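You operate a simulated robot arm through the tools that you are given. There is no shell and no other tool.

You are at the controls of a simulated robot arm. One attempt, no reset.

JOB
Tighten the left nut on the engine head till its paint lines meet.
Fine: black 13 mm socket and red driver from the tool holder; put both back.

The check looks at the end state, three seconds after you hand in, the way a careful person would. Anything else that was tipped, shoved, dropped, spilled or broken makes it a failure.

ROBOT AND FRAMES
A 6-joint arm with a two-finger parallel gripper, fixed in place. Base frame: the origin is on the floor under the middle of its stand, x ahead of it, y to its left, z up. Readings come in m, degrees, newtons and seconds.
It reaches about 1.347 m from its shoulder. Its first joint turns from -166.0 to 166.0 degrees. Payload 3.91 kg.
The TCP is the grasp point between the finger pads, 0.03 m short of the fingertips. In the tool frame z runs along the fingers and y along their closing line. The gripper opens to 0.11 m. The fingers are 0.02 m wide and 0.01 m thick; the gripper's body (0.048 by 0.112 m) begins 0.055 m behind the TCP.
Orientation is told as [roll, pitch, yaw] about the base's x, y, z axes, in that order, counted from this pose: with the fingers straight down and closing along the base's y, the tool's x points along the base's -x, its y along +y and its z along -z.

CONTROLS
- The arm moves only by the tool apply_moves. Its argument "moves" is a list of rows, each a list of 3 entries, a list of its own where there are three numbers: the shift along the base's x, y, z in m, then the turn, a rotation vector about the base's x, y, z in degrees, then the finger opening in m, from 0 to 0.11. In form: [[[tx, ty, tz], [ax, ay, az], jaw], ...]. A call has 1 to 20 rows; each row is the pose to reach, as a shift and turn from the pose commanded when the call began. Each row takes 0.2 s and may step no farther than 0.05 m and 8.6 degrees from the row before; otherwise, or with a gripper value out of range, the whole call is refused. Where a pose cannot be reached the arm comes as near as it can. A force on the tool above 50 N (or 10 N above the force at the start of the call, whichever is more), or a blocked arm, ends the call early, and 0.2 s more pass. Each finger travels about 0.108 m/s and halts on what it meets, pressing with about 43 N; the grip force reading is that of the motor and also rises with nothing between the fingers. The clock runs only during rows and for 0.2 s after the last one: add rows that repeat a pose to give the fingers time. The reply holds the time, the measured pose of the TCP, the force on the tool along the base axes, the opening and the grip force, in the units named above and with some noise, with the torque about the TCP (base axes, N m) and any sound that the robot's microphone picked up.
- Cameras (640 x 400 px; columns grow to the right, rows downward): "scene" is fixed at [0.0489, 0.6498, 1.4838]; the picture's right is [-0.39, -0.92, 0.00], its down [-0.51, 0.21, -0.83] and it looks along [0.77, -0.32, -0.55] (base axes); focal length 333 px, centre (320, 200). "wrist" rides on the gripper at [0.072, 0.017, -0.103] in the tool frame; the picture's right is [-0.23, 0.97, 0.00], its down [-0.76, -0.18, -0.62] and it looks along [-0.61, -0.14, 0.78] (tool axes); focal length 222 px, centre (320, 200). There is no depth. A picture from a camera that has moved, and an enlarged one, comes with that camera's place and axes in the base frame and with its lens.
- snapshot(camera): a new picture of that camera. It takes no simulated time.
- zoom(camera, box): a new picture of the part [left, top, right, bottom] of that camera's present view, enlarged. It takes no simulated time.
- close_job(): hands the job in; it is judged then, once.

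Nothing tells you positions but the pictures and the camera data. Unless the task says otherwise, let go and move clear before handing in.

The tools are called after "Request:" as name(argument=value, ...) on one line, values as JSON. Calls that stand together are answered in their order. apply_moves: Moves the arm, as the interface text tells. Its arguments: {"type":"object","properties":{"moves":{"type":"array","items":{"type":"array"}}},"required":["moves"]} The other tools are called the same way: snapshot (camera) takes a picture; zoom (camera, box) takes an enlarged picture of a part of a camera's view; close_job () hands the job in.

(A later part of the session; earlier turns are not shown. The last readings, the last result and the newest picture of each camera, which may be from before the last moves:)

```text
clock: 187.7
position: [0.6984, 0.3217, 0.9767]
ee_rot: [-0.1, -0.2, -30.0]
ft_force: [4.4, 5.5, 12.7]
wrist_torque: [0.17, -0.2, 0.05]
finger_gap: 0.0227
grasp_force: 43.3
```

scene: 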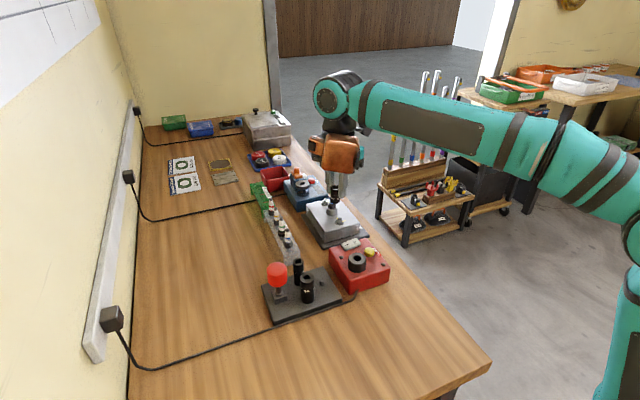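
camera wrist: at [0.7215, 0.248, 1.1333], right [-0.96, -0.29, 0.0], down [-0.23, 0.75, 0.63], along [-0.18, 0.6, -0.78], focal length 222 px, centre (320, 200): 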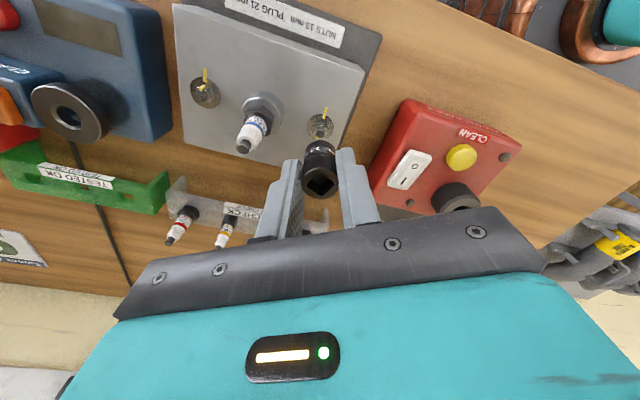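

While it's pressed onto the washer, I'll do one slow sweep of -65° under light pressure to see if the hex catches when fully seated.

Request:
apply_moves(moves=[[[0.0001, 0.0001, 0], [0, 0, -5], 0.0], [[0.0002, 0.0002, 0], [0, 0, -10], 0.0], [[0.0003, 0.0004, 0], [0, 0, -15], 0.0], [[0.0004, 0.0005, 0], [0, 0, -20], 0.0], [[0.0005, 0.0006, 0], [0, 0, -25], 0.0], [[0.0007, 0.0007, 0], [0, 0, -30], 0.0], [[0.0008, 0.0007, 0], [0, 0, -35], 0.0], [[0.0009, 0.0008, 0], [0, 0, -40], 0.0], [[0.0011, 0.0008, 0], [0, 0, -45], 0.0], [[0.0013, 0.0009, 0], [0, 0, -50], 0.0], [[0.0014, 0.0009, 0], [0, 0, -55], 0.0], [[0.0016, 0.0009, 0], [0, 0, -60], 0.0], [[0.0017, 0.0009, 0], [0, 0, -65], 0.0]])

Request:
zoom(camera="scene", box=[336, 200, 360, 230])

```text
clock: 190.5
position: [0.6998, 0.3219, 0.9759]
ee_rot: [-0.1, -0.3, -95.1]
ft_force: [0.5, 0.3, 1.6]
wrist_torque: [0.08, -0.02, 0.01]
finger_gap: 0.0227
grasp_force: 43.2
```

```text
13.33 times, centred on (348, 215) of scene
camera zoom: at [0.0489, 0.6498, 1.4838], right [-0.39, -0.92, 0.0], down [-0.51, 0.21, -0.83], along [0.77, -0.32, -0.55], focal length 4443 px, centre (-53, 0)
```

zoom: 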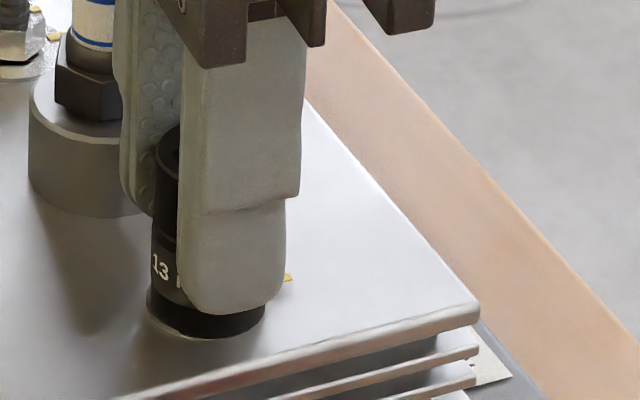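

Request:
apply_moves(moves=[[[0, 0, 0.004], [0, 0, 0], 0.0], [[0, 0, 0.009], [0, 0, 0], 0.0], [[0, 0, 0.014], [0, 0, 0], 0.0], [[0, 0, 0.02], [0, 0, 0], 0.0], [[0, 0, 0.026], [0, 0, 0], 0.0], [[0, 0, 0.03], [0, 0, 0], 0.0], [[0, 0, 0.03], [0, 0, 0], 0.0]])

Request:
zoom(camera="scene", box=[336, 200, 360, 230])

Request:
zoom(camera="wrist", box=[280, 90, 376, 210])

```text
clock: 192.1
position: [0.6994, 0.3237, 1.0072]
ee_rot: [0.0, -0.1, -94.9]
ft_force: [0.1, -0.7, -0.1]
wrist_torque: [-0.02, 0.0, -0.01]
finger_gap: 0.0226
grasp_force: 42.7
```

```text
13.33 times, centred on (348, 215) of scene
camera zoom: at [0.0489, 0.6498, 1.4838], right [-0.39, -0.92, 0.0], down [-0.51, 0.21, -0.83], along [0.77, -0.32, -0.55], focal length 4443 px, centre (-53, 0)
```

zoom: 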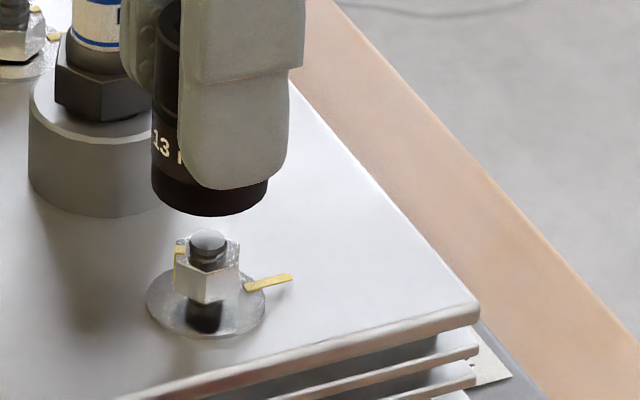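

```text
3.33 times, centred on (328, 150) of wrist
camera zoom: at [0.7222, 0.3943, 1.1103], right [0.95, -0.31, 0.0], down [-0.24, -0.74, 0.63], along [-0.2, -0.59, -0.78], focal length 740 px, centre (293, 367)
```

zoom: 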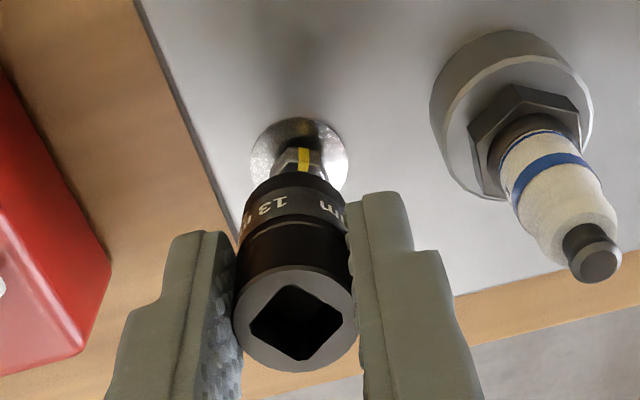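

Still no rotation of the nut, so the driver must do the turning. I'll re-orient the socket to yaw 25° so its square hole will match the driver at a yaw with plenty of clockwise travel, and set it back over the nut.

Request:
apply_moves(moves=[[[0, -0.0002, 0], [0, 0, 4], 0.0], [[-0.0001, -0.0004, 0], [0, 0, 11], 0.0], [[-0.0002, -0.0006, 0], [0, 0, 18], 0.0], [[-0.0003, -0.0009, 0], [0, 0, 26], 0.0], [[-0.0003, -0.0011, 0], [0, 0, 34], 0.0], [[-0.0004, -0.0013, 0], [0, 0, 42], 0.0], [[-0.0004, -0.0015, 0], [0, 0, 50], 0.0], [[-0.0005, -0.0017, 0], [0, 0, 58], 0.0], [[-0.0005, -0.0019, 0], [0, 0, 66], 0.0], [[-0.0006, -0.0021, 0], [0, 0, 74], 0.0], [[-0.0006, -0.0023, 0], [0, 0, 82], 0.0], [[-0.0007, -0.0025, 0], [0, 0, 90], 0.0], [[-0.0007, -0.0026, 0], [0, 0, 98], 0.0], [[-0.0008, -0.0028, 0], [0, 0, 106], 0.0], [[-0.0008, -0.0029, 0], [0, 0, 114], 0.0], [[-0.0008, -0.003, 0], [0, 0, 120], 0.0], [[-0.0008, -0.003, 0], [0, 0, 120], 0.0]])

Request:
zoom(camera="scene", box=[336, 200, 360, 230])

Request:
zoom(camera="wrist", box=[280, 90, 376, 210])

```text
clock: 195.7
position: [0.6985, 0.3192, 1.007]
ee_rot: [-0.1, -0.2, 25.0]
ft_force: [0.1, -0.5, -0.9]
wrist_torque: [-0.01, 0.0, 0.0]
finger_gap: 0.0227
grasp_force: 42.4
```

```text
13.33 times, centred on (348, 215) of scene
camera zoom: at [0.0489, 0.6498, 1.4838], right [-0.39, -0.92, 0.0], down [-0.51, 0.21, -0.83], along [0.77, -0.32, -0.55], focal length 4443 px, centre (-53, 0)
```

zoom: 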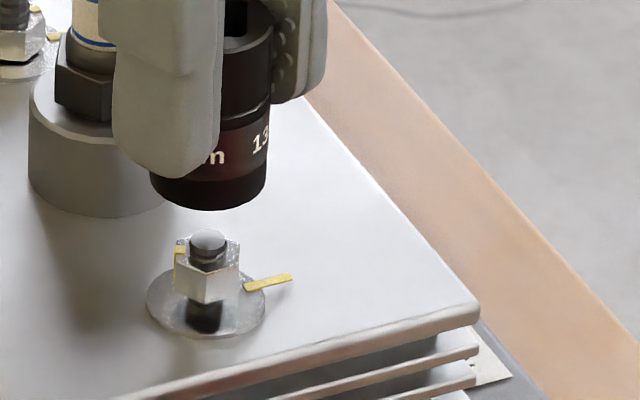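

```text
3.33 times, centred on (328, 150) of wrist
camera zoom: at [0.625, 0.3044, 1.1107], right [-0.21, 0.98, 0.0], down [0.76, 0.16, 0.63], along [0.61, 0.13, -0.78], focal length 740 px, centre (293, 367)
```

zoom: 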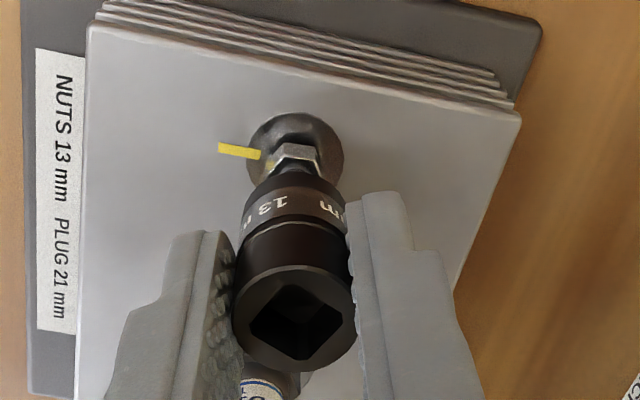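

I'll lower it here. The hole angle is near a multiple of 30°, so the hex may be truly aligned with the nut this time. Then I'll try a short turn.

Request:
apply_moves(moves=[[[-0.0001, 0.0004, -0.005], [0, 0, 0], 0.0], [[-0.0001, 0.0004, -0.01], [0, 0, 0], 0.0], [[-0.0001, 0.0004, -0.014], [0, 0, 0], 0.0], [[-0.0001, 0.0004, -0.018], [0, 0, 0], 0.0], [[-0.0001, 0.0004, -0.022], [0, 0, 0], 0.0], [[-0.0001, 0.0004, -0.025], [0, 0, 0], 0.0], [[-0.0001, 0.0004, -0.027], [0, 0, 0], 0.0], [[-0.0001, 0.0004, -0.0285], [0, 0, 0], 0.0], [[-0.0001, 0.0004, -0.0285], [0, 0, 0], 0.0]])

Request:
zoom(camera="scene", box=[336, 200, 360, 230])

```text
clock: 197.7
position: [0.6977, 0.3201, 0.9776]
ee_rot: [-0.1, -0.2, 25.0]
ft_force: [-3.2, -2.9, 0.5]
wrist_torque: [-0.08, 0.09, -0.04]
finger_gap: 0.0229
grasp_force: 43.1
```

```text
13.33 times, centred on (348, 215) of scene
camera zoom: at [0.0489, 0.6498, 1.4838], right [-0.39, -0.92, 0.0], down [-0.51, 0.21, -0.83], along [0.77, -0.32, -0.55], focal length 4443 px, centre (-53, 0)
```

zoom: 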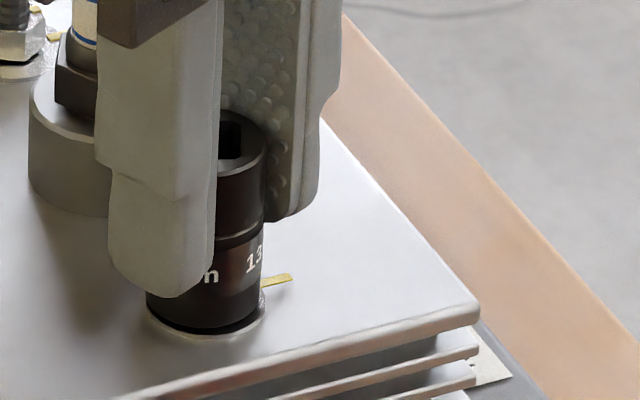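

The socket is fully down on the nut. I'll touch it onto the washer, release it, and back straight up.

Request:
apply_moves(moves=[[[0.0002, 0.0002, -0.0007], [0, 0, 0], 0.0], [[0.0002, 0.0002, -0.0012], [0, 0, 0], 0.0], [[0.0002, 0.0002, -0.0012], [0, 0, 0], 0.018], [[0.0002, 0.0002, -0.0012], [0, 0, 0], 0.024], [[0.0002, 0.0002, -0.0012], [0, 0, 0], 0.03], [[0.0002, 0.0002, -0.0012], [0, 0, 0], 0.04], [[0.0002, 0.0002, -0.0012], [0, 0, 0], 0.045], [[0.0002, 0.0002, 0.005], [0, 0, 0], 0.045], [[0.0002, 0.0002, 0.02], [0, 0, 0], 0.045], [[0.0002, 0.0002, 0.045], [0, 0, 0], 0.045], [[0.0002, 0.0002, 0.08], [0, 0, 0], 0.045], [[0.0002, 0.0002, 0.12], [0, 0, 0], 0.06]])

Request:
zoom(camera="scene", box=[326, 190, 366, 230])

Request:
snapshot(camera="wrist")

```text
clock: 200.3
position: [0.698, 0.3201, 1.0993]
ee_rot: [-0.1, -0.1, 25.0]
ft_force: [0.9, -0.2, -0.7]
wrist_torque: [-0.01, 0.01, -0.02]
finger_gap: 0.0599
grasp_force: 0.0
```

```text
10.00 times, centred on (346, 210) of scene
camera zoom: at [0.0489, 0.6498, 1.4838], right [-0.39, -0.92, 0.0], down [-0.51, 0.21, -0.83], along [0.77, -0.32, -0.55], focal length 3332 px, centre (60, 100)
```

zoom: 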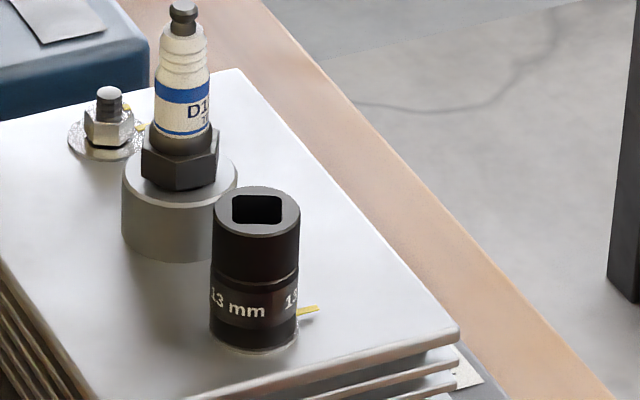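

```text
taken
camera wrist: at [0.6247, 0.3046, 1.203], right [-0.2, 0.98, 0.0], down [0.76, 0.16, 0.63], along [0.61, 0.13, -0.78], focal length 222 px, centre (320, 200)
```

wrist: 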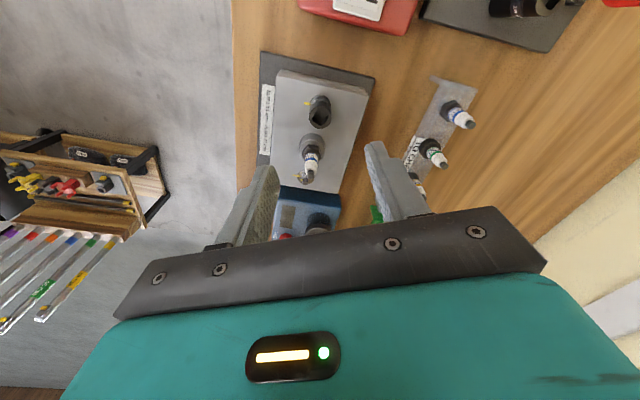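

The socket stands on the nut. I'll look down into it with the wrist camera to check its orientation and what's inside.

Request:
zoom(camera="wrist", box=[304, 90, 336, 130])

Request:
zoom(camera="scene", box=[338, 206, 354, 226])

```text
10.00 times, centred on (320, 110) of wrist
camera zoom: at [0.6247, 0.3046, 1.203], right [-0.2, 0.98, 0.0], down [0.76, 0.16, 0.63], along [0.61, 0.13, -0.78], focal length 2221 px, centre (320, 1100)
```

zoom: 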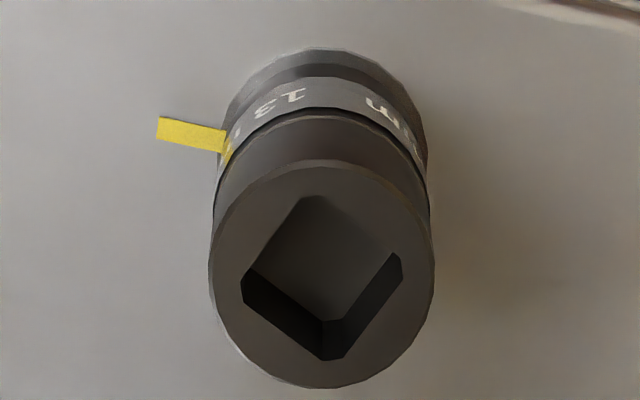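

```text
16.00 times, centred on (346, 216) of scene
camera zoom: at [0.0489, 0.6498, 1.4838], right [-0.39, -0.92, 0.0], down [-0.51, 0.21, -0.83], along [0.77, -0.32, -0.55], focal length 5331 px, centre (-96, -56)
```

zoom: 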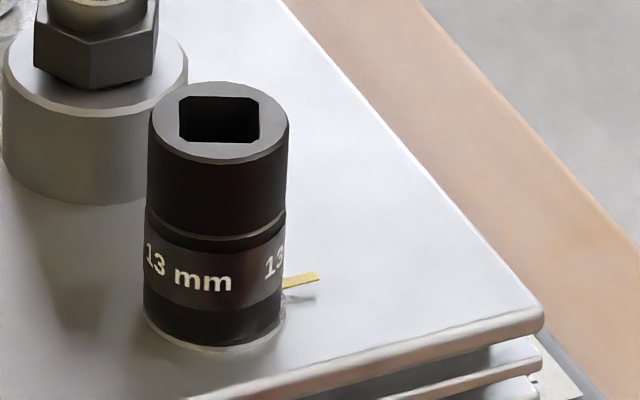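

The recess is a square pocket and the socket is well seated. I'll fetch the driver now, moving above it at yaw 90°.

Request:
apply_moves(moves=[[[-0.01, 0.015, 0.01], [0, 0, 5], 0.08], [[-0.03, 0.04, 0.01], [0, 0, 13], 0.11], [[-0.05, 0.07, 0.01], [0, 0, 21], 0.11], [[-0.07, 0.1, 0.01], [0, 0, 29], 0.11], [[-0.09, 0.13, 0.01], [0, 0, 37], 0.11], [[-0.11, 0.16, 0.01], [0, 0, 45], 0.11], [[-0.13, 0.19, 0.01], [0, 0, 53], 0.11], [[-0.145, 0.21, 0.005], [0, 0, 60], 0.11], [[-0.153, 0.219, 0], [0, 0, 65], 0.11], [[-0.153, 0.219, 0], [0, 0, 65], 0.11], [[-0.153, 0.219, 0], [0, 0, 65], 0.11]])

Request:
zoom(camera="wrist", box=[240, 0, 400, 150])

Request:
snapshot(camera="scene")

```text
clock: 202.7
position: [0.5453, 0.5381, 1.0994]
ee_rot: [-0.1, -0.2, 89.9]
ft_force: [-0.1, -0.4, -0.5]
wrist_torque: [-0.05, 0.01, 0.02]
finger_gap: 0.11
grasp_force: 0.1
```

```text
2.67 times, centred on (320, 75) of wrist
camera zoom: at [0.5275, 0.4658, 1.2036], right [-0.97, 0.23, 0.0], down [0.18, 0.76, 0.63], along [0.14, 0.61, -0.78], focal length 592 px, centre (320, 533)
```

zoom: 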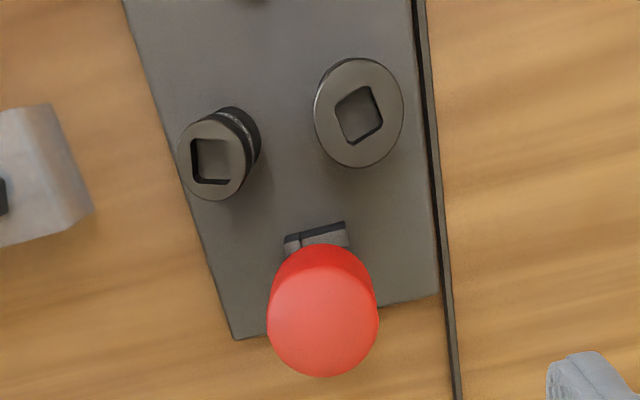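

```text
taken
```

scene: 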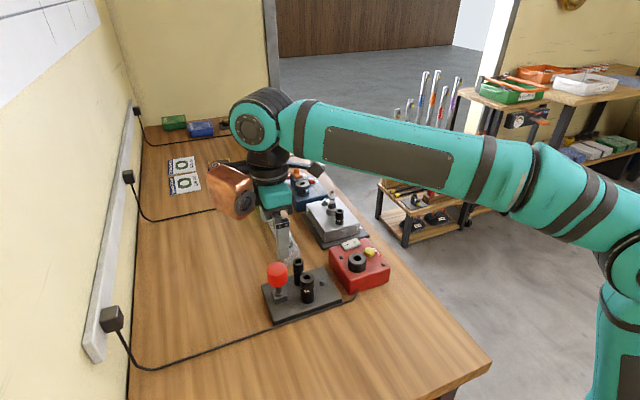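

Request:
apply_moves(moves=[[[-0.001, 0, -0.03], [0, 0, 0], 0.11], [[-0.001, 0, -0.06], [0, 0, 0], 0.11], [[-0.001, 0, -0.09], [0, 0, 0], 0.11], [[-0.001, 0, -0.112], [0, 0, 0], 0.11], [[-0.001, 0, -0.124], [0, 0, 0], 0.11], [[-0.001, 0, -0.127], [0, 0, 0], 0.11], [[-0.001, 0, -0.127], [0, 0, 0], 0.11]])

Request:
zoom(camera="wrist", box=[240, 110, 400, 240])

```text
clock: 204.3
position: [0.5447, 0.54, 0.971]
ee_rot: [0.0, -0.2, 90.0]
ft_force: [0.0, -0.2, -0.3]
wrist_torque: [-0.01, 0.01, 0.03]
finger_gap: 0.1102
grasp_force: 0.1
```

```text
3.08 times, centred on (320, 175) of wrist
camera zoom: at [0.5271, 0.4673, 1.0747], right [-0.97, 0.23, 0.0], down [0.18, 0.76, 0.63], along [0.14, 0.61, -0.78], focal length 684 px, centre (320, 277)
```

zoom: 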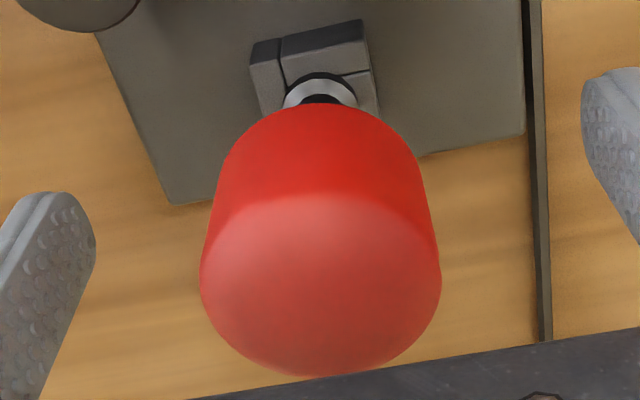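

The head is centred. I'll close on it and lift slowly.

Request:
apply_moves(moves=[[[0, 0, 0], [0, 0, 0], 0.07], [[0, 0, 0], [0, 0, 0], 0.05], [[0, 0, 0], [0, 0, 0], 0.042], [[0, 0, 0], [0, 0, 0], 0.03], [[0, 0, 0], [0, 0, 0], 0.0], [[0, 0, 0], [0, 0, 0], 0.0], [[0, 0, 0.002], [0, 0, 0], 0.0], [[0, 0, 0.005], [0, 0, 0], 0.0], [[0, 0, 0.009], [0, 0, 0], 0.0], [[0, 0, 0.014], [0, 0, 0], 0.0], [[0, 0, 0.02], [0, 0, 0], 0.0], [[0, 0, 0.027], [0, 0, 0], 0.0], [[0, 0, 0.034], [0, 0, 0], 0.0], [[0, 0, 0.042], [0, 0, 0], 0.0], [[0, 0, 0.05], [0, 0, 0], 0.0], [[0, 0, 0.058], [0, 0, 0], 0.0], [[0, 0, 0.066], [0, 0, 0], 0.0], [[0, 0, 0.074], [0, 0, 0], 0.0], [[0, 0, 0.08], [0, 0, 0], 0.0], [[0, 0, 0.084], [0, 0, 0], 0.0]])

Request:
zoom(camera="scene", box=[260, 240, 300, 280])

```text
clock: 208.5
position: [0.5453, 0.5393, 1.0561]
ee_rot: [0.1, -0.2, 90.0]
ft_force: [0.6, 0.0, -1.6]
wrist_torque: [0.02, 0.0, -0.01]
finger_gap: 0.0411
grasp_force: 43.0
```

```text
10.00 times, centred on (280, 260) of scene
camera zoom: at [0.0489, 0.6498, 1.4838], right [-0.39, -0.92, 0.0], down [-0.51, 0.21, -0.83], along [0.77, -0.32, -0.55], focal length 3332 px, centre (720, -400)
```

zoom: 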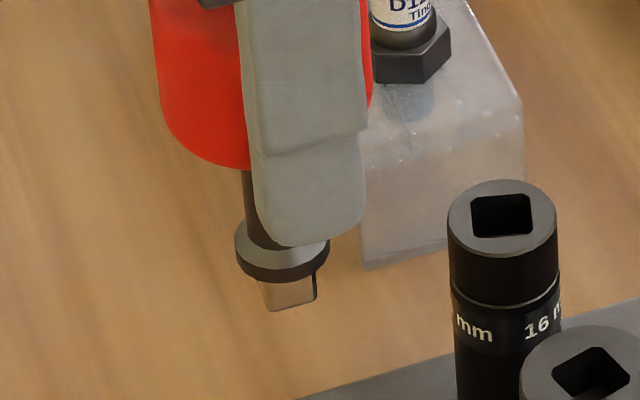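

The driver is lifted, with its tip at about -4.5°. I'll carry it slowly towards the nut, raised above everything.

Request:
apply_moves(moves=[[[0, 0, 0.004], [0, 0, 0], 0.0], [[0, 0, 0.012], [0, 0, 0], 0.0], [[0, 0, 0.021], [0, 0, 0], 0.0], [[0, 0, 0.03], [0, 0, 0], 0.0], [[0, 0, 0.039], [0, 0, 0], 0.0], [[0.0012, -0.0016, 0.048], [0, 0, 0], 0.0], [[0.004, -0.0057, 0.056], [0, 0, 0], 0.0], [[0.0087, -0.0123, 0.062], [0, 0, 0], 0.0], [[0.0139, -0.0196, 0.065], [0, 0, 0], 0.0], [[0.0191, -0.027, 0.065], [0, 0, 0], 0.0], [[0.0243, -0.0343, 0.065], [0, 0, 0], 0.0], [[0.0295, -0.0417, 0.065], [0, 0, 0], 0.0], [[0.0347, -0.049, 0.065], [0, 0, 0], 0.0], [[0.0399, -0.0564, 0.065], [0, 0, 0], 0.0], [[0.0451, -0.0637, 0.065], [0, 0, 0], 0.0], [[0.0503, -0.0711, 0.065], [0, 0, 0], 0.0], [[0.0555, -0.0784, 0.065], [0, 0, 0], 0.0], [[0.0607, -0.0858, 0.065], [0, 0, 0], 0.0], [[0.0642, -0.0907, 0.065], [0, 0, 0], 0.0], [[0.0659, -0.0931, 0.065], [0, 0, 0], 0.0]])

Request:
apply_moves(moves=[[[0.0012, -0.0016, 0], [0, 0, 0], 0.0], [[0.004, -0.0057, 0], [0, 0, 0], 0.0], [[0.0087, -0.0123, 0], [0, 0, 0], 0.0], [[0.0139, -0.0196, 0], [0, 0, 0], 0.0], [[0.0191, -0.027, 0], [0, 0, 0], 0.0], [[0.0243, -0.0343, 0], [0, 0, 0], 0.0], [[0.0295, -0.0417, 0], [0, 0, 0], 0.0], [[0.0347, -0.049, 0], [0, 0, 0], 0.0], [[0.0399, -0.0564, 0], [0, 0, 0], 0.0], [[0.0451, -0.0637, 0], [0, 0, 0], 0.0], [[0.0503, -0.0711, 0], [0, 0, 0], 0.0], [[0.0555, -0.0784, 0], [0, 0, 0], 0.0], [[0.0607, -0.0858, 0], [0, 0, 0], 0.0], [[0.0659, -0.0931, 0], [0, 0, 0], 0.0], [[0.0711, -0.1005, 0], [0, 0, 0], 0.0], [[0.0763, -0.1078, 0], [0, 0, 0], 0.0], [[0.0815, -0.1152, 0], [0, 0, 0], 0.0], [[0.085, -0.1205, 0], [0, 0, 0], 0.0], [[0.0875, -0.1245, 0], [0, 0, 0], 0.0], [[0.088, -0.126, 0], [0, 0, 0], 0.0]])

Request:
snapshot(camera="wrist")

Request:
zoom(camera="scene", box=[300, 150, 380, 240])

```text
clock: 212.7
position: [0.6116, 0.4454, 1.1194]
ee_rot: [-0.1, -0.2, 89.9]
ft_force: [-0.3, -0.6, -2.0]
wrist_torque: [0.01, 0.0, -0.02]
finger_gap: 0.0413
grasp_force: 43.1
```

```text
clock: 216.9
position: [0.6986, 0.3192, 1.1188]
ee_rot: [-0.1, -0.2, 90.0]
ft_force: [0.6, 0.8, -1.2]
wrist_torque: [0.02, 0.01, 0.01]
finger_gap: 0.0409
grasp_force: 43.1
```

```text
taken
camera wrist: at [0.6807, 0.2478, 1.2231], right [-0.97, 0.23, 0.0], down [0.18, 0.76, 0.63], along [0.14, 0.61, -0.78], focal length 222 px, centre (320, 200)
```

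wrist: 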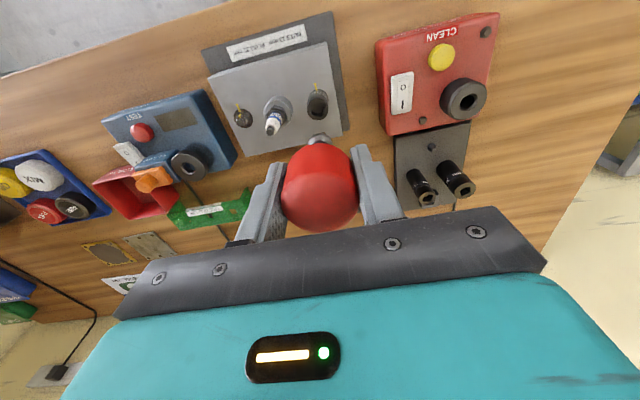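

```text
4.44 times, centred on (340, 195) of scene
camera zoom: at [0.0489, 0.6498, 1.4838], right [-0.39, -0.92, 0.0], down [-0.51, 0.21, -0.83], along [0.77, -0.32, -0.55], focal length 1481 px, centre (231, 222)
```

zoom: 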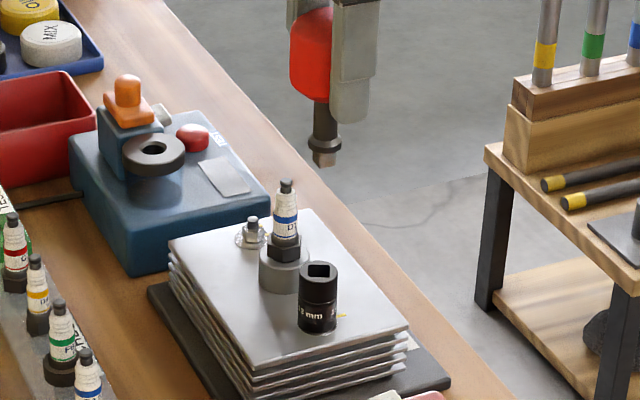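

The driver is above the socket. I'll rotate slowly to yaw 155° and lower so the tip is about 1 cm above the socket.

Request:
apply_moves(moves=[[[0, 0, 0], [0, 0, 2], 0.0], [[0, 0, 0], [0, 0, 6], 0.0], [[0, 0, 0], [0, 0, 11], 0.0], [[0, 0, 0], [0, 0, 17], 0.0], [[0, 0, 0], [0, 0, 23], 0.0], [[0, 0, 0], [0, 0, 29], 0.0], [[0, 0, 0], [0, 0, 35], 0.0], [[0, 0, 0], [0, 0, 41], 0.0], [[0, 0, 0], [0, 0, 47], 0.0], [[0, 0, 0], [0, 0, 53], 0.0], [[0, 0, 0], [0, 0, 59], 0.0], [[0, 0, 0], [0, 0, 63], 0.0], [[0, 0, 0], [0, 0, 65], 0.0]])

Request:
apply_moves(moves=[[[0, 0, -0.003], [0, 0, 0], 0.0], [[0, 0, -0.009], [0, 0, 0], 0.0], [[0, 0, -0.016], [0, 0, 0], 0.0], [[0, 0, -0.023], [0, 0, 0], 0.0], [[0, 0, -0.03], [0, 0, 0], 0.0], [[0, 0, -0.037], [0, 0, 0], 0.0], [[0, 0, -0.044], [0, 0, 0], 0.0], [[0, 0, -0.051], [0, 0, 0], 0.0], [[0, 0, -0.057], [0, 0, 0], 0.0], [[0, 0, -0.06], [0, 0, 0], 0.0], [[0, 0, -0.06], [0, 0, 0], 0.0]])

Request:
zoom(camera="scene", box=[330, 186, 362, 222])

Request:
zoom(camera="wrist", box=[260, 70, 380, 170])

```text
clock: 219.7
position: [0.6983, 0.3198, 1.1216]
ee_rot: [-0.1, -0.2, 155.0]
ft_force: [0.0, 0.4, -1.4]
wrist_torque: [-0.01, 0.02, 0.03]
finger_gap: 0.0411
grasp_force: 43.1
```

```text
clock: 222.1
position: [0.6991, 0.3193, 1.0603]
ee_rot: [0.0, -0.2, 155.1]
ft_force: [-0.3, -0.8, -1.5]
wrist_torque: [0.0, 0.0, 0.01]
finger_gap: 0.0413
grasp_force: 42.1
```

```text
11.11 times, centred on (346, 204) of scene
camera zoom: at [0.0489, 0.6498, 1.4838], right [-0.39, -0.92, 0.0], down [-0.51, 0.21, -0.83], along [0.77, -0.32, -0.55], focal length 3702 px, centre (31, 156)
```

zoom: 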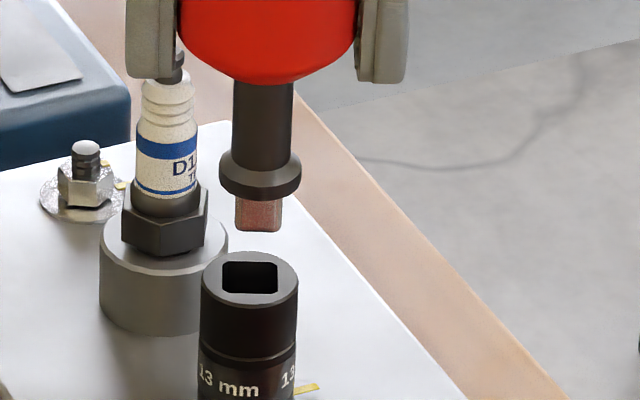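

```text
4.00 times, centred on (320, 120) of wrist
camera zoom: at [0.7575, 0.2735, 1.1637], right [-0.62, -0.79, 0.0], down [-0.61, 0.48, 0.63], along [-0.49, 0.39, -0.78], focal length 888 px, centre (320, 520)
```

zoom: 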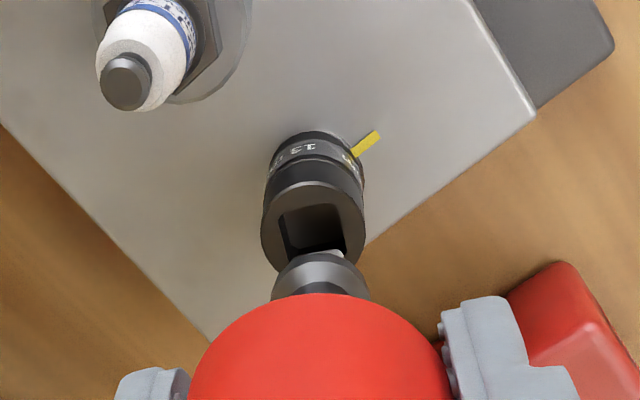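

Orientation matches nicely. The driver needs about +1.5 mm in x and +1 mm in y, so I'll correct that and lower closer.

Request:
apply_moves(moves=[[[0.0008, 0.0006, 0], [0, 0, 0], 0.0], [[0.0015, 0.0011, -0.003], [0, 0, 0], 0.0], [[0.0015, 0.0011, -0.007], [0, 0, 0], 0.0], [[0.0015, 0.0011, -0.01], [0, 0, 0], 0.0], [[0.0015, 0.0011, -0.01], [0, 0, 0], 0.0]])

Request:
zoom(camera="scene", box=[334, 196, 358, 222])

Request:
zoom(camera="wrist", box=[280, 80, 370, 150])

```text
clock: 223.3
position: [0.7001, 0.3205, 1.0488]
ee_rot: [-0.1, -0.2, 154.9]
ft_force: [-0.5, 0.6, -1.9]
wrist_torque: [-0.01, 0.01, 0.03]
finger_gap: 0.0413
grasp_force: 42.9
```

```text
15.38 times, centred on (346, 209) of scene
camera zoom: at [0.0489, 0.6498, 1.4838], right [-0.39, -0.92, 0.0], down [-0.51, 0.21, -0.83], along [0.77, -0.32, -0.55], focal length 5126 px, centre (-80, 62)
```

zoom: 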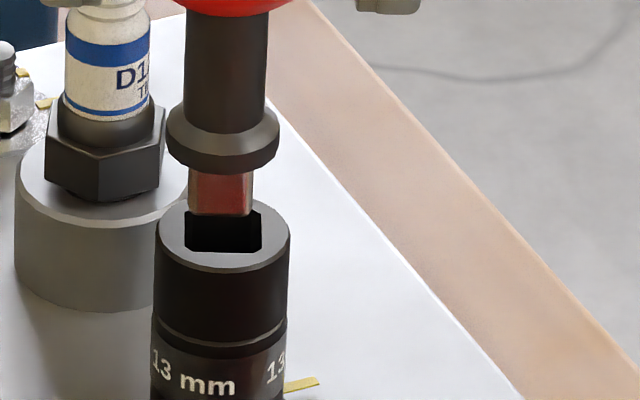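

```text
5.71 times, centred on (325, 115) of wrist
camera zoom: at [0.7588, 0.2752, 1.153], right [-0.62, -0.79, 0.0], down [-0.61, 0.48, 0.63], along [-0.49, 0.39, -0.78], focal length 1269 px, centre (291, 686)
```

zoom: 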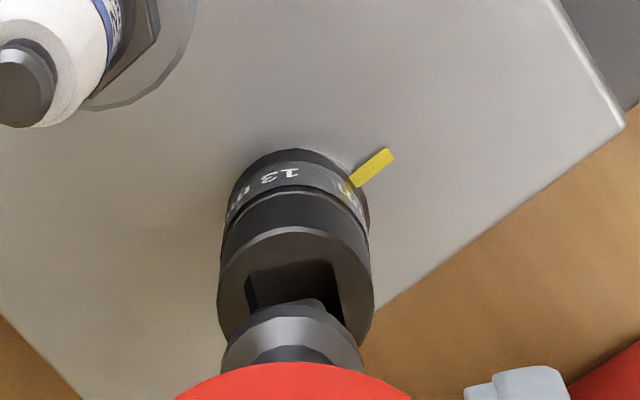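

Combining both views, the driver should move about (+1.3, -1.2) mm. I'll correct and lower a few mm more.

Request:
apply_moves(moves=[[[0.0007, -0.0006, 0], [0, 0, 0], 0.0], [[0.0013, -0.0012, -0.002], [0, 0, 0], 0.0], [[0.0013, -0.0012, -0.0045], [0, 0, 0], 0.0], [[0.0013, -0.0012, -0.0045], [0, 0, 0], 0.0]])

Request:
zoom(camera="scene", box=[334, 196, 358, 222])

Request:
zoom(camera="wrist", box=[280, 80, 370, 150])

```text
clock: 224.3
position: [0.7025, 0.3192, 1.0443]
ee_rot: [0.0, -0.2, 155.0]
ft_force: [0.6, 0.8, -2.3]
wrist_torque: [0.04, -0.04, -0.01]
finger_gap: 0.0412
grasp_force: 43.1
```

```text
15.38 times, centred on (346, 209) of scene
camera zoom: at [0.0489, 0.6498, 1.4838], right [-0.39, -0.92, 0.0], down [-0.51, 0.21, -0.83], along [0.77, -0.32, -0.55], focal length 5126 px, centre (-80, 62)
```

zoom: 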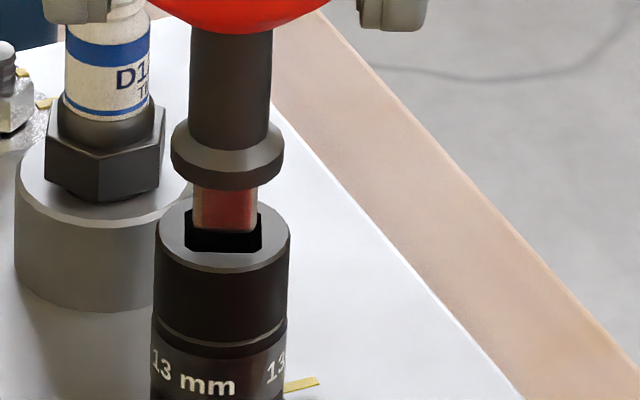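

```text
5.71 times, centred on (325, 115) of wrist
camera zoom: at [0.7598, 0.2737, 1.1486], right [-0.62, -0.79, 0.0], down [-0.61, 0.48, 0.63], along [-0.49, 0.39, -0.78], focal length 1269 px, centre (291, 686)
```

zoom: 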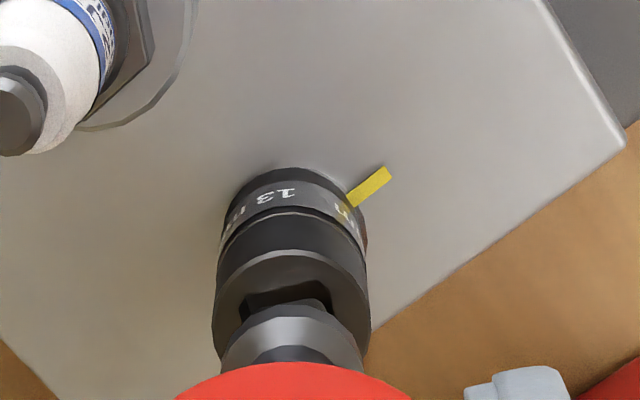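

It's well centred now. I'll lower in 1 mm rows into the socket's square.

Request:
apply_moves(moves=[[[0.0002, 0.0003, -0.001], [0, 0, 0], 0.0], [[0.0002, 0.0003, -0.002], [0, 0, 0], 0.0], [[0.0002, 0.0003, -0.003], [0, 0, 0], 0.0], [[0.0002, 0.0003, -0.004], [0, 0, 0], 0.0], [[0.0002, 0.0003, -0.005], [0, 0, 0], 0.0], [[0.0002, 0.0003, -0.006], [0, 0, 0], 0.0], [[0.0002, 0.0003, -0.007], [0, 0, 0], 0.0], [[0.0002, 0.0003, -0.007], [0, 0, 0], 0.0]])

Request:
zoom(camera="scene", box=[334, 196, 358, 222])

```text
clock: 226.1
position: [0.7017, 0.3191, 1.0384]
ee_rot: [0.0, -0.2, 154.9]
ft_force: [0.0, -0.7, -0.9]
wrist_torque: [0.04, -0.01, 0.01]
finger_gap: 0.0412
grasp_force: 42.9
```

```text
15.38 times, centred on (346, 209) of scene
camera zoom: at [0.0489, 0.6498, 1.4838], right [-0.39, -0.92, 0.0], down [-0.51, 0.21, -0.83], along [0.77, -0.32, -0.55], focal length 5126 px, centre (-80, 62)
```

zoom: 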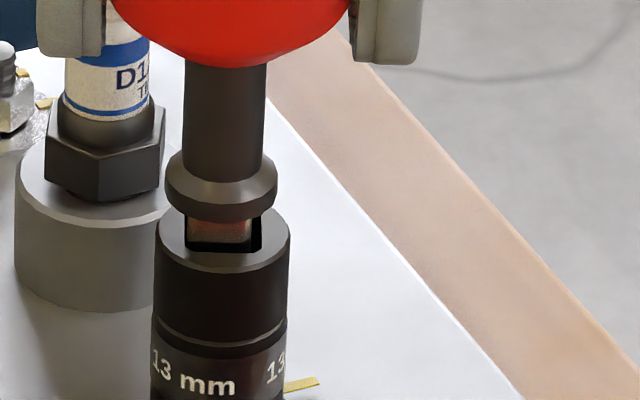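

Request:
apply_moves(moves=[[[-0.0001, -0.0003, -0.001], [0, 0, 0], 0.0], [[-0.0001, -0.0003, -0.002], [0, 0, 0], 0.0], [[-0.0001, -0.0003, -0.003], [0, 0, 0], 0.0], [[-0.0001, -0.0003, -0.004], [0, 0, 0], 0.0], [[-0.0001, -0.0003, -0.005], [0, 0, 0], 0.0], [[-0.0001, -0.0003, -0.006], [0, 0, 0], 0.0], [[-0.0001, -0.0003, -0.007], [0, 0, 0], 0.0], [[-0.0001, -0.0003, -0.008], [0, 0, 0], 0.0], [[-0.0001, -0.0003, -0.008], [0, 0, 0], 0.0]])

Request:
zoom(camera="scene", box=[334, 196, 358, 222])

```text
clock: 228.1
position: [0.7019, 0.3202, 1.0302]
ee_rot: [-0.1, -0.1, 155.0]
ft_force: [-0.2, -1.6, 9.4]
wrist_torque: [-0.16, 0.06, 0.01]
finger_gap: 0.0413
grasp_force: 43.5
```

```text
15.38 times, centred on (346, 209) of scene
camera zoom: at [0.0489, 0.6498, 1.4838], right [-0.39, -0.92, 0.0], down [-0.51, 0.21, -0.83], along [0.77, -0.32, -0.55], focal length 5126 px, centre (-80, 62)
```

zoom: 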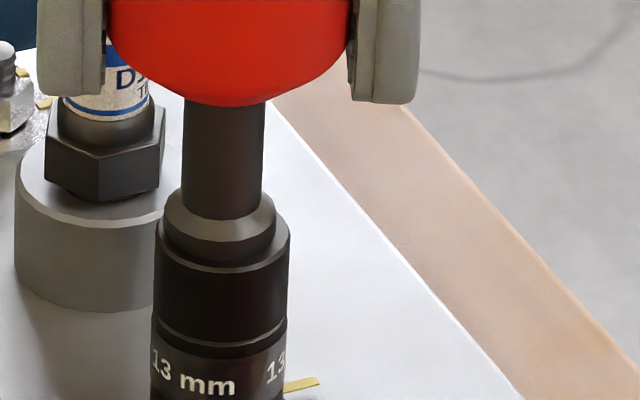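

The driver is fully seated in the socket, pressing with about 9 N. I'll turn clockwise slowly, -30° first, and watch torque, sound and the socket.

Request:
apply_moves(moves=[[[0, 0, 0], [0, 0, -4], 0.0], [[0, 0, 0], [0, 0, -8], 0.0], [[0, 0, 0], [0, 0, -12], 0.0], [[0, 0, 0], [0, 0, -16], 0.0], [[0, 0, 0], [0, 0, -20], 0.0], [[0, 0, 0], [0, 0, -25], 0.0], [[0, 0, 0], [0, 0, -30], 0.0]])

Request:
zoom(camera="scene", box=[334, 200, 358, 230])

```text
clock: 229.7
position: [0.7026, 0.3185, 1.0295]
ee_rot: [0.0, -0.2, 125.0]
ft_force: [0.2, 1.1, -0.9]
wrist_torque: [0.01, 0.03, 0.02]
finger_gap: 0.041
grasp_force: 42.8
```

```text
13.33 times, centred on (346, 215) of scene
camera zoom: at [0.0489, 0.6498, 1.4838], right [-0.39, -0.92, 0.0], down [-0.51, 0.21, -0.83], along [0.77, -0.32, -0.55], focal length 4443 px, centre (-27, 0)
```

zoom: 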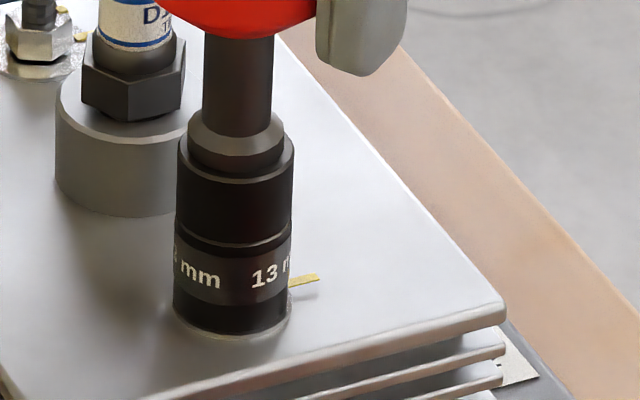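

The socket turns with the driver. I'll keep turning clockwise with light downward pressure, checking the torque.

Request:
apply_moves(moves=[[[0, 0, -0.0004], [0, 0, -5], 0.0], [[0, 0, -0.0008], [0, 0, -10], 0.0], [[0, 0, -0.0008], [0, 0, -15], 0.0], [[0, 0, -0.0008], [0, 0, -20], 0.0], [[0, 0, -0.0008], [0, 0, -25], 0.0], [[0, 0, -0.0008], [0, 0, -30], 0.0], [[0, 0, -0.0008], [0, 0, -35], 0.0], [[0, 0, -0.0008], [0, 0, -40], 0.0]])

Request:
zoom(camera="scene", box=[334, 200, 358, 230])

```text
clock: 231.5
position: [0.7021, 0.3191, 1.0311]
ee_rot: [-0.2, -0.2, 84.9]
ft_force: [-8.1, -4.0, 4.0]
wrist_torque: [-0.24, 0.65, 0.07]
finger_gap: 0.0412
grasp_force: 43.0
```

```text
13.33 times, centred on (346, 215) of scene
camera zoom: at [0.0489, 0.6498, 1.4838], right [-0.39, -0.92, 0.0], down [-0.51, 0.21, -0.83], along [0.77, -0.32, -0.55], focal length 4443 px, centre (-27, 0)
```

zoom: 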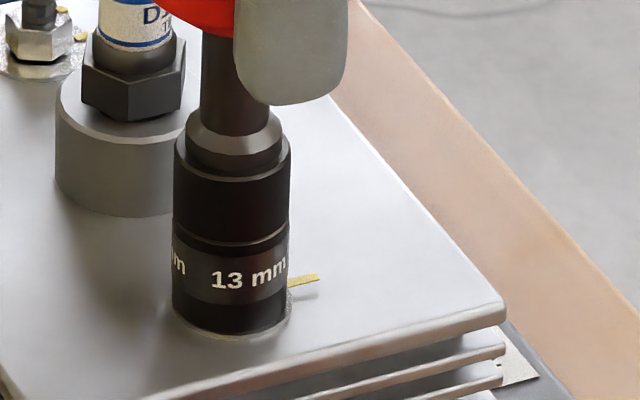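

Request:
apply_moves(moves=[[[-0.0005, -0.0003, 0], [0, 0, -5], 0.0], [[-0.0007, -0.0003, 0], [0, 0, -10], 0.0], [[-0.0007, -0.0003, 0], [0, 0, -15], 0.0], [[-0.0007, -0.0003, 0], [0, 0, -20], 0.0], [[-0.0007, -0.0003, 0], [0, 0, -25], 0.0], [[-0.0007, -0.0003, 0], [0, 0, -30], 0.0], [[-0.0007, -0.0003, 0], [0, 0, -35], 0.0], [[-0.0007, -0.0003, 0], [0, 0, -40], 0.0], [[-0.0007, -0.0003, 0], [0, 0, -45], 0.0], [[-0.0007, -0.0003, 0], [0, 0, -50], 0.0]])

Request:
zoom(camera="scene", box=[334, 200, 358, 230])

```text
clock: 233.7
position: [0.7006, 0.3182, 1.0292]
ee_rot: [-0.2, -0.3, 34.9]
ft_force: [-4.3, 5.2, 28.0]
wrist_torque: [0.48, 0.29, 0.04]
finger_gap: 0.0413
grasp_force: 42.7
```

```text
13.33 times, centred on (346, 215) of scene
camera zoom: at [0.0489, 0.6498, 1.4838], right [-0.39, -0.92, 0.0], down [-0.51, 0.21, -0.83], along [0.77, -0.32, -0.55], focal length 4443 px, centre (-27, 0)
```

zoom: 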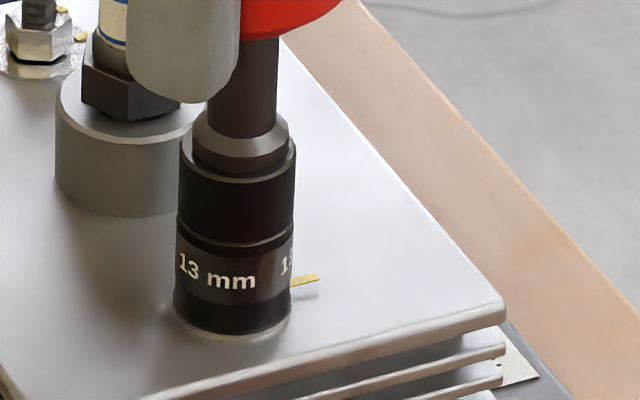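

The vertical force built up a bit, so I'll ease up slightly and keep turning to see whether torque rises.

Request:
apply_moves(moves=[[[-0.0002, 0.0003, 0.0008], [0, 0, -5], 0.0], [[-0.0002, 0.0003, 0.0008], [0, 0, -10], 0.0], [[-0.0002, 0.0003, 0.0008], [0, 0, -15], 0.0], [[-0.0002, 0.0003, 0.0008], [0, 0, -20], 0.0], [[-0.0002, 0.0003, 0.0008], [0, 0, -25], 0.0], [[-0.0002, 0.0003, 0.0008], [0, 0, -30], 0.0], [[-0.0002, 0.0003, 0.0008], [0, 0, -35], 0.0], [[-0.0002, 0.0003, 0.0008], [0, 0, -40], 0.0], [[-0.0002, 0.0003, 0.0008], [0, 0, -45], 0.0], [[-0.0002, 0.0003, 0.0008], [0, 0, -50], 0.0], [[-0.0002, 0.0003, 0.0008], [0, 0, -55], 0.0], [[-0.0002, 0.0003, 0.0008], [0, 0, -60], 0.0]])

Request:
zoom(camera="scene", box=[334, 200, 358, 230])

```text
clock: 236.3
position: [0.7013, 0.3205, 1.0294]
ee_rot: [0.0, -0.2, -25.1]
ft_force: [-1.3, -0.7, -1.4]
wrist_torque: [-0.06, 0.03, 0.37]
finger_gap: 0.0407
grasp_force: 43.2
```

```text
13.33 times, centred on (346, 215) of scene
camera zoom: at [0.0489, 0.6498, 1.4838], right [-0.39, -0.92, 0.0], down [-0.51, 0.21, -0.83], along [0.77, -0.32, -0.55], focal length 4443 px, centre (-27, 0)
```

zoom: 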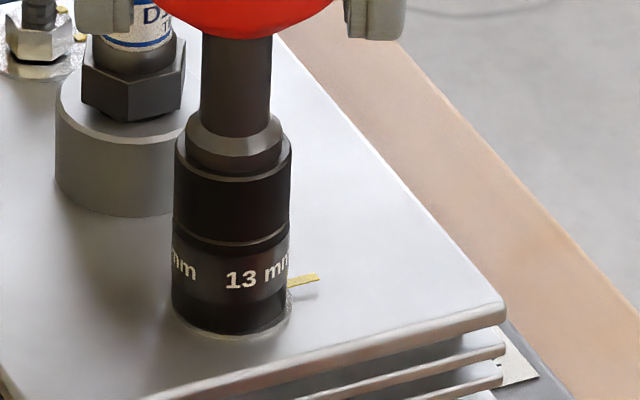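

Torque has risen to 0.37 Nm, so the nut is finally resisting. I'll turn just 4° more to see whether this is thread friction or tightening.

Request:
apply_moves(moves=[[[0, 0, 0], [0, 0, -2], 0.0], [[0, 0, 0], [0, 0, -4], 0.0], [[0, 0, 0], [0, 0, -4], 0.0]])

```text
clock: 237.1
position: [0.6998, 0.3206, 1.0302]
ee_rot: [0.0, -0.2, -28.9]
ft_force: [-0.2, 1.0, 1.9]
wrist_torque: [0.09, -0.01, 0.49]
finger_gap: 0.041
grasp_force: 42.5
```

Torque is climbing at about 0.03 Nm per degree, starting near 150° of socket rotation, which matches the angle the nut needed. I'll back off the driver slightly, lift it out, and inspect the nut before applying more.

Request:
apply_moves(moves=[[[0, 0, 0], [0, 0, 4], 0.0], [[0, 0, 0], [0, 0, 9], 0.0], [[0, 0, 0], [0, 0, 14], 0.0], [[0, 0, 0], [0, 0, 17], 0.0], [[0, 0, 0.001], [0, 0, 17], 0.0], [[0, 0, 0.003], [0, 0, 17], 0.0], [[0, 0, 0.006], [0, 0, 17], 0.0], [[0, 0, 0.009], [0, 0, 17], 0.0], [[0, 0, 0.013], [0, 0, 17], 0.0], [[0, 0, 0.018], [0, 0, 17], 0.0], [[0, 0, 0.024], [0, 0, 17], 0.0], [[0, 0, 0.03], [0, 0, 17], 0.0], [[0, 0, 0.03], [0, 0, 17], 0.0]])

Request:
zoom(camera="scene", box=[330, 190, 362, 230])

Request:
zoom(camera="wrist", box=[260, 70, 380, 170])

```text
clock: 239.9
position: [0.7009, 0.3197, 1.0603]
ee_rot: [-0.1, -0.1, -12.0]
ft_force: [0.0, 0.5, -1.7]
wrist_torque: [-0.03, 0.01, 0.01]
finger_gap: 0.0413
grasp_force: 43.2
```

```text
10.00 times, centred on (346, 210) of scene
camera zoom: at [0.0489, 0.6498, 1.4838], right [-0.39, -0.92, 0.0], down [-0.51, 0.21, -0.83], along [0.77, -0.32, -0.55], focal length 3332 px, centre (60, 100)
```

zoom: 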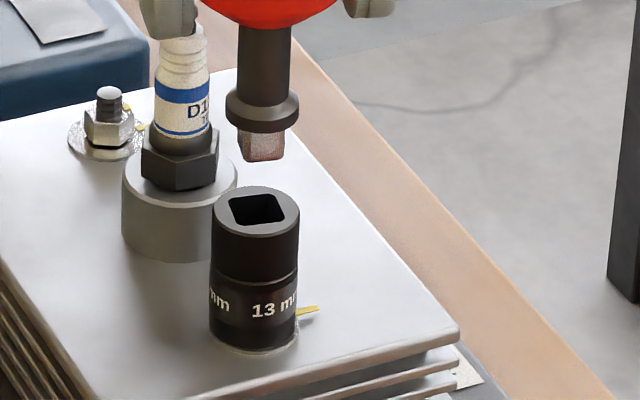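

```text
4.00 times, centred on (320, 120) of wrist
camera zoom: at [0.6328, 0.352, 1.1642], right [0.43, 0.91, 0.0], down [0.71, -0.33, 0.63], along [0.57, -0.27, -0.78], focal length 888 px, centre (320, 520)
```

zoom: 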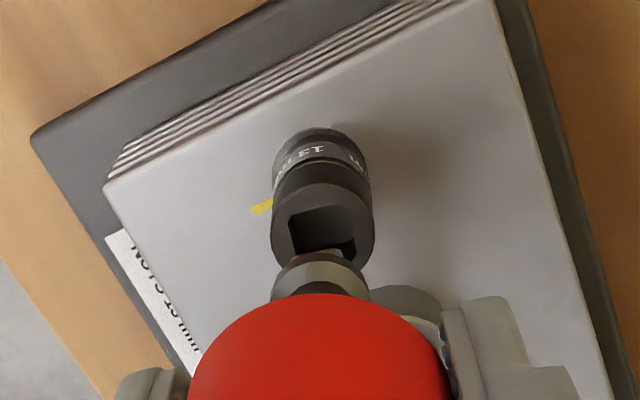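

Request:
zoom(camera="scene", box=[338, 206, 354, 220])

```text
16.00 times, centred on (346, 213) of scene
camera zoom: at [0.0489, 0.6498, 1.4838], right [-0.39, -0.92, 0.0], down [-0.51, 0.21, -0.83], along [0.77, -0.32, -0.55], focal length 5331 px, centre (-96, -8)
```

zoom: 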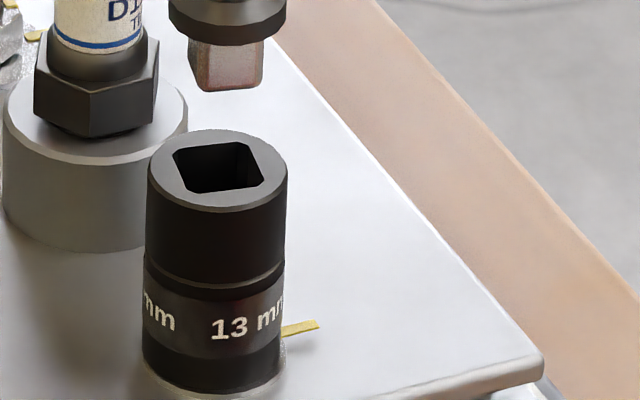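

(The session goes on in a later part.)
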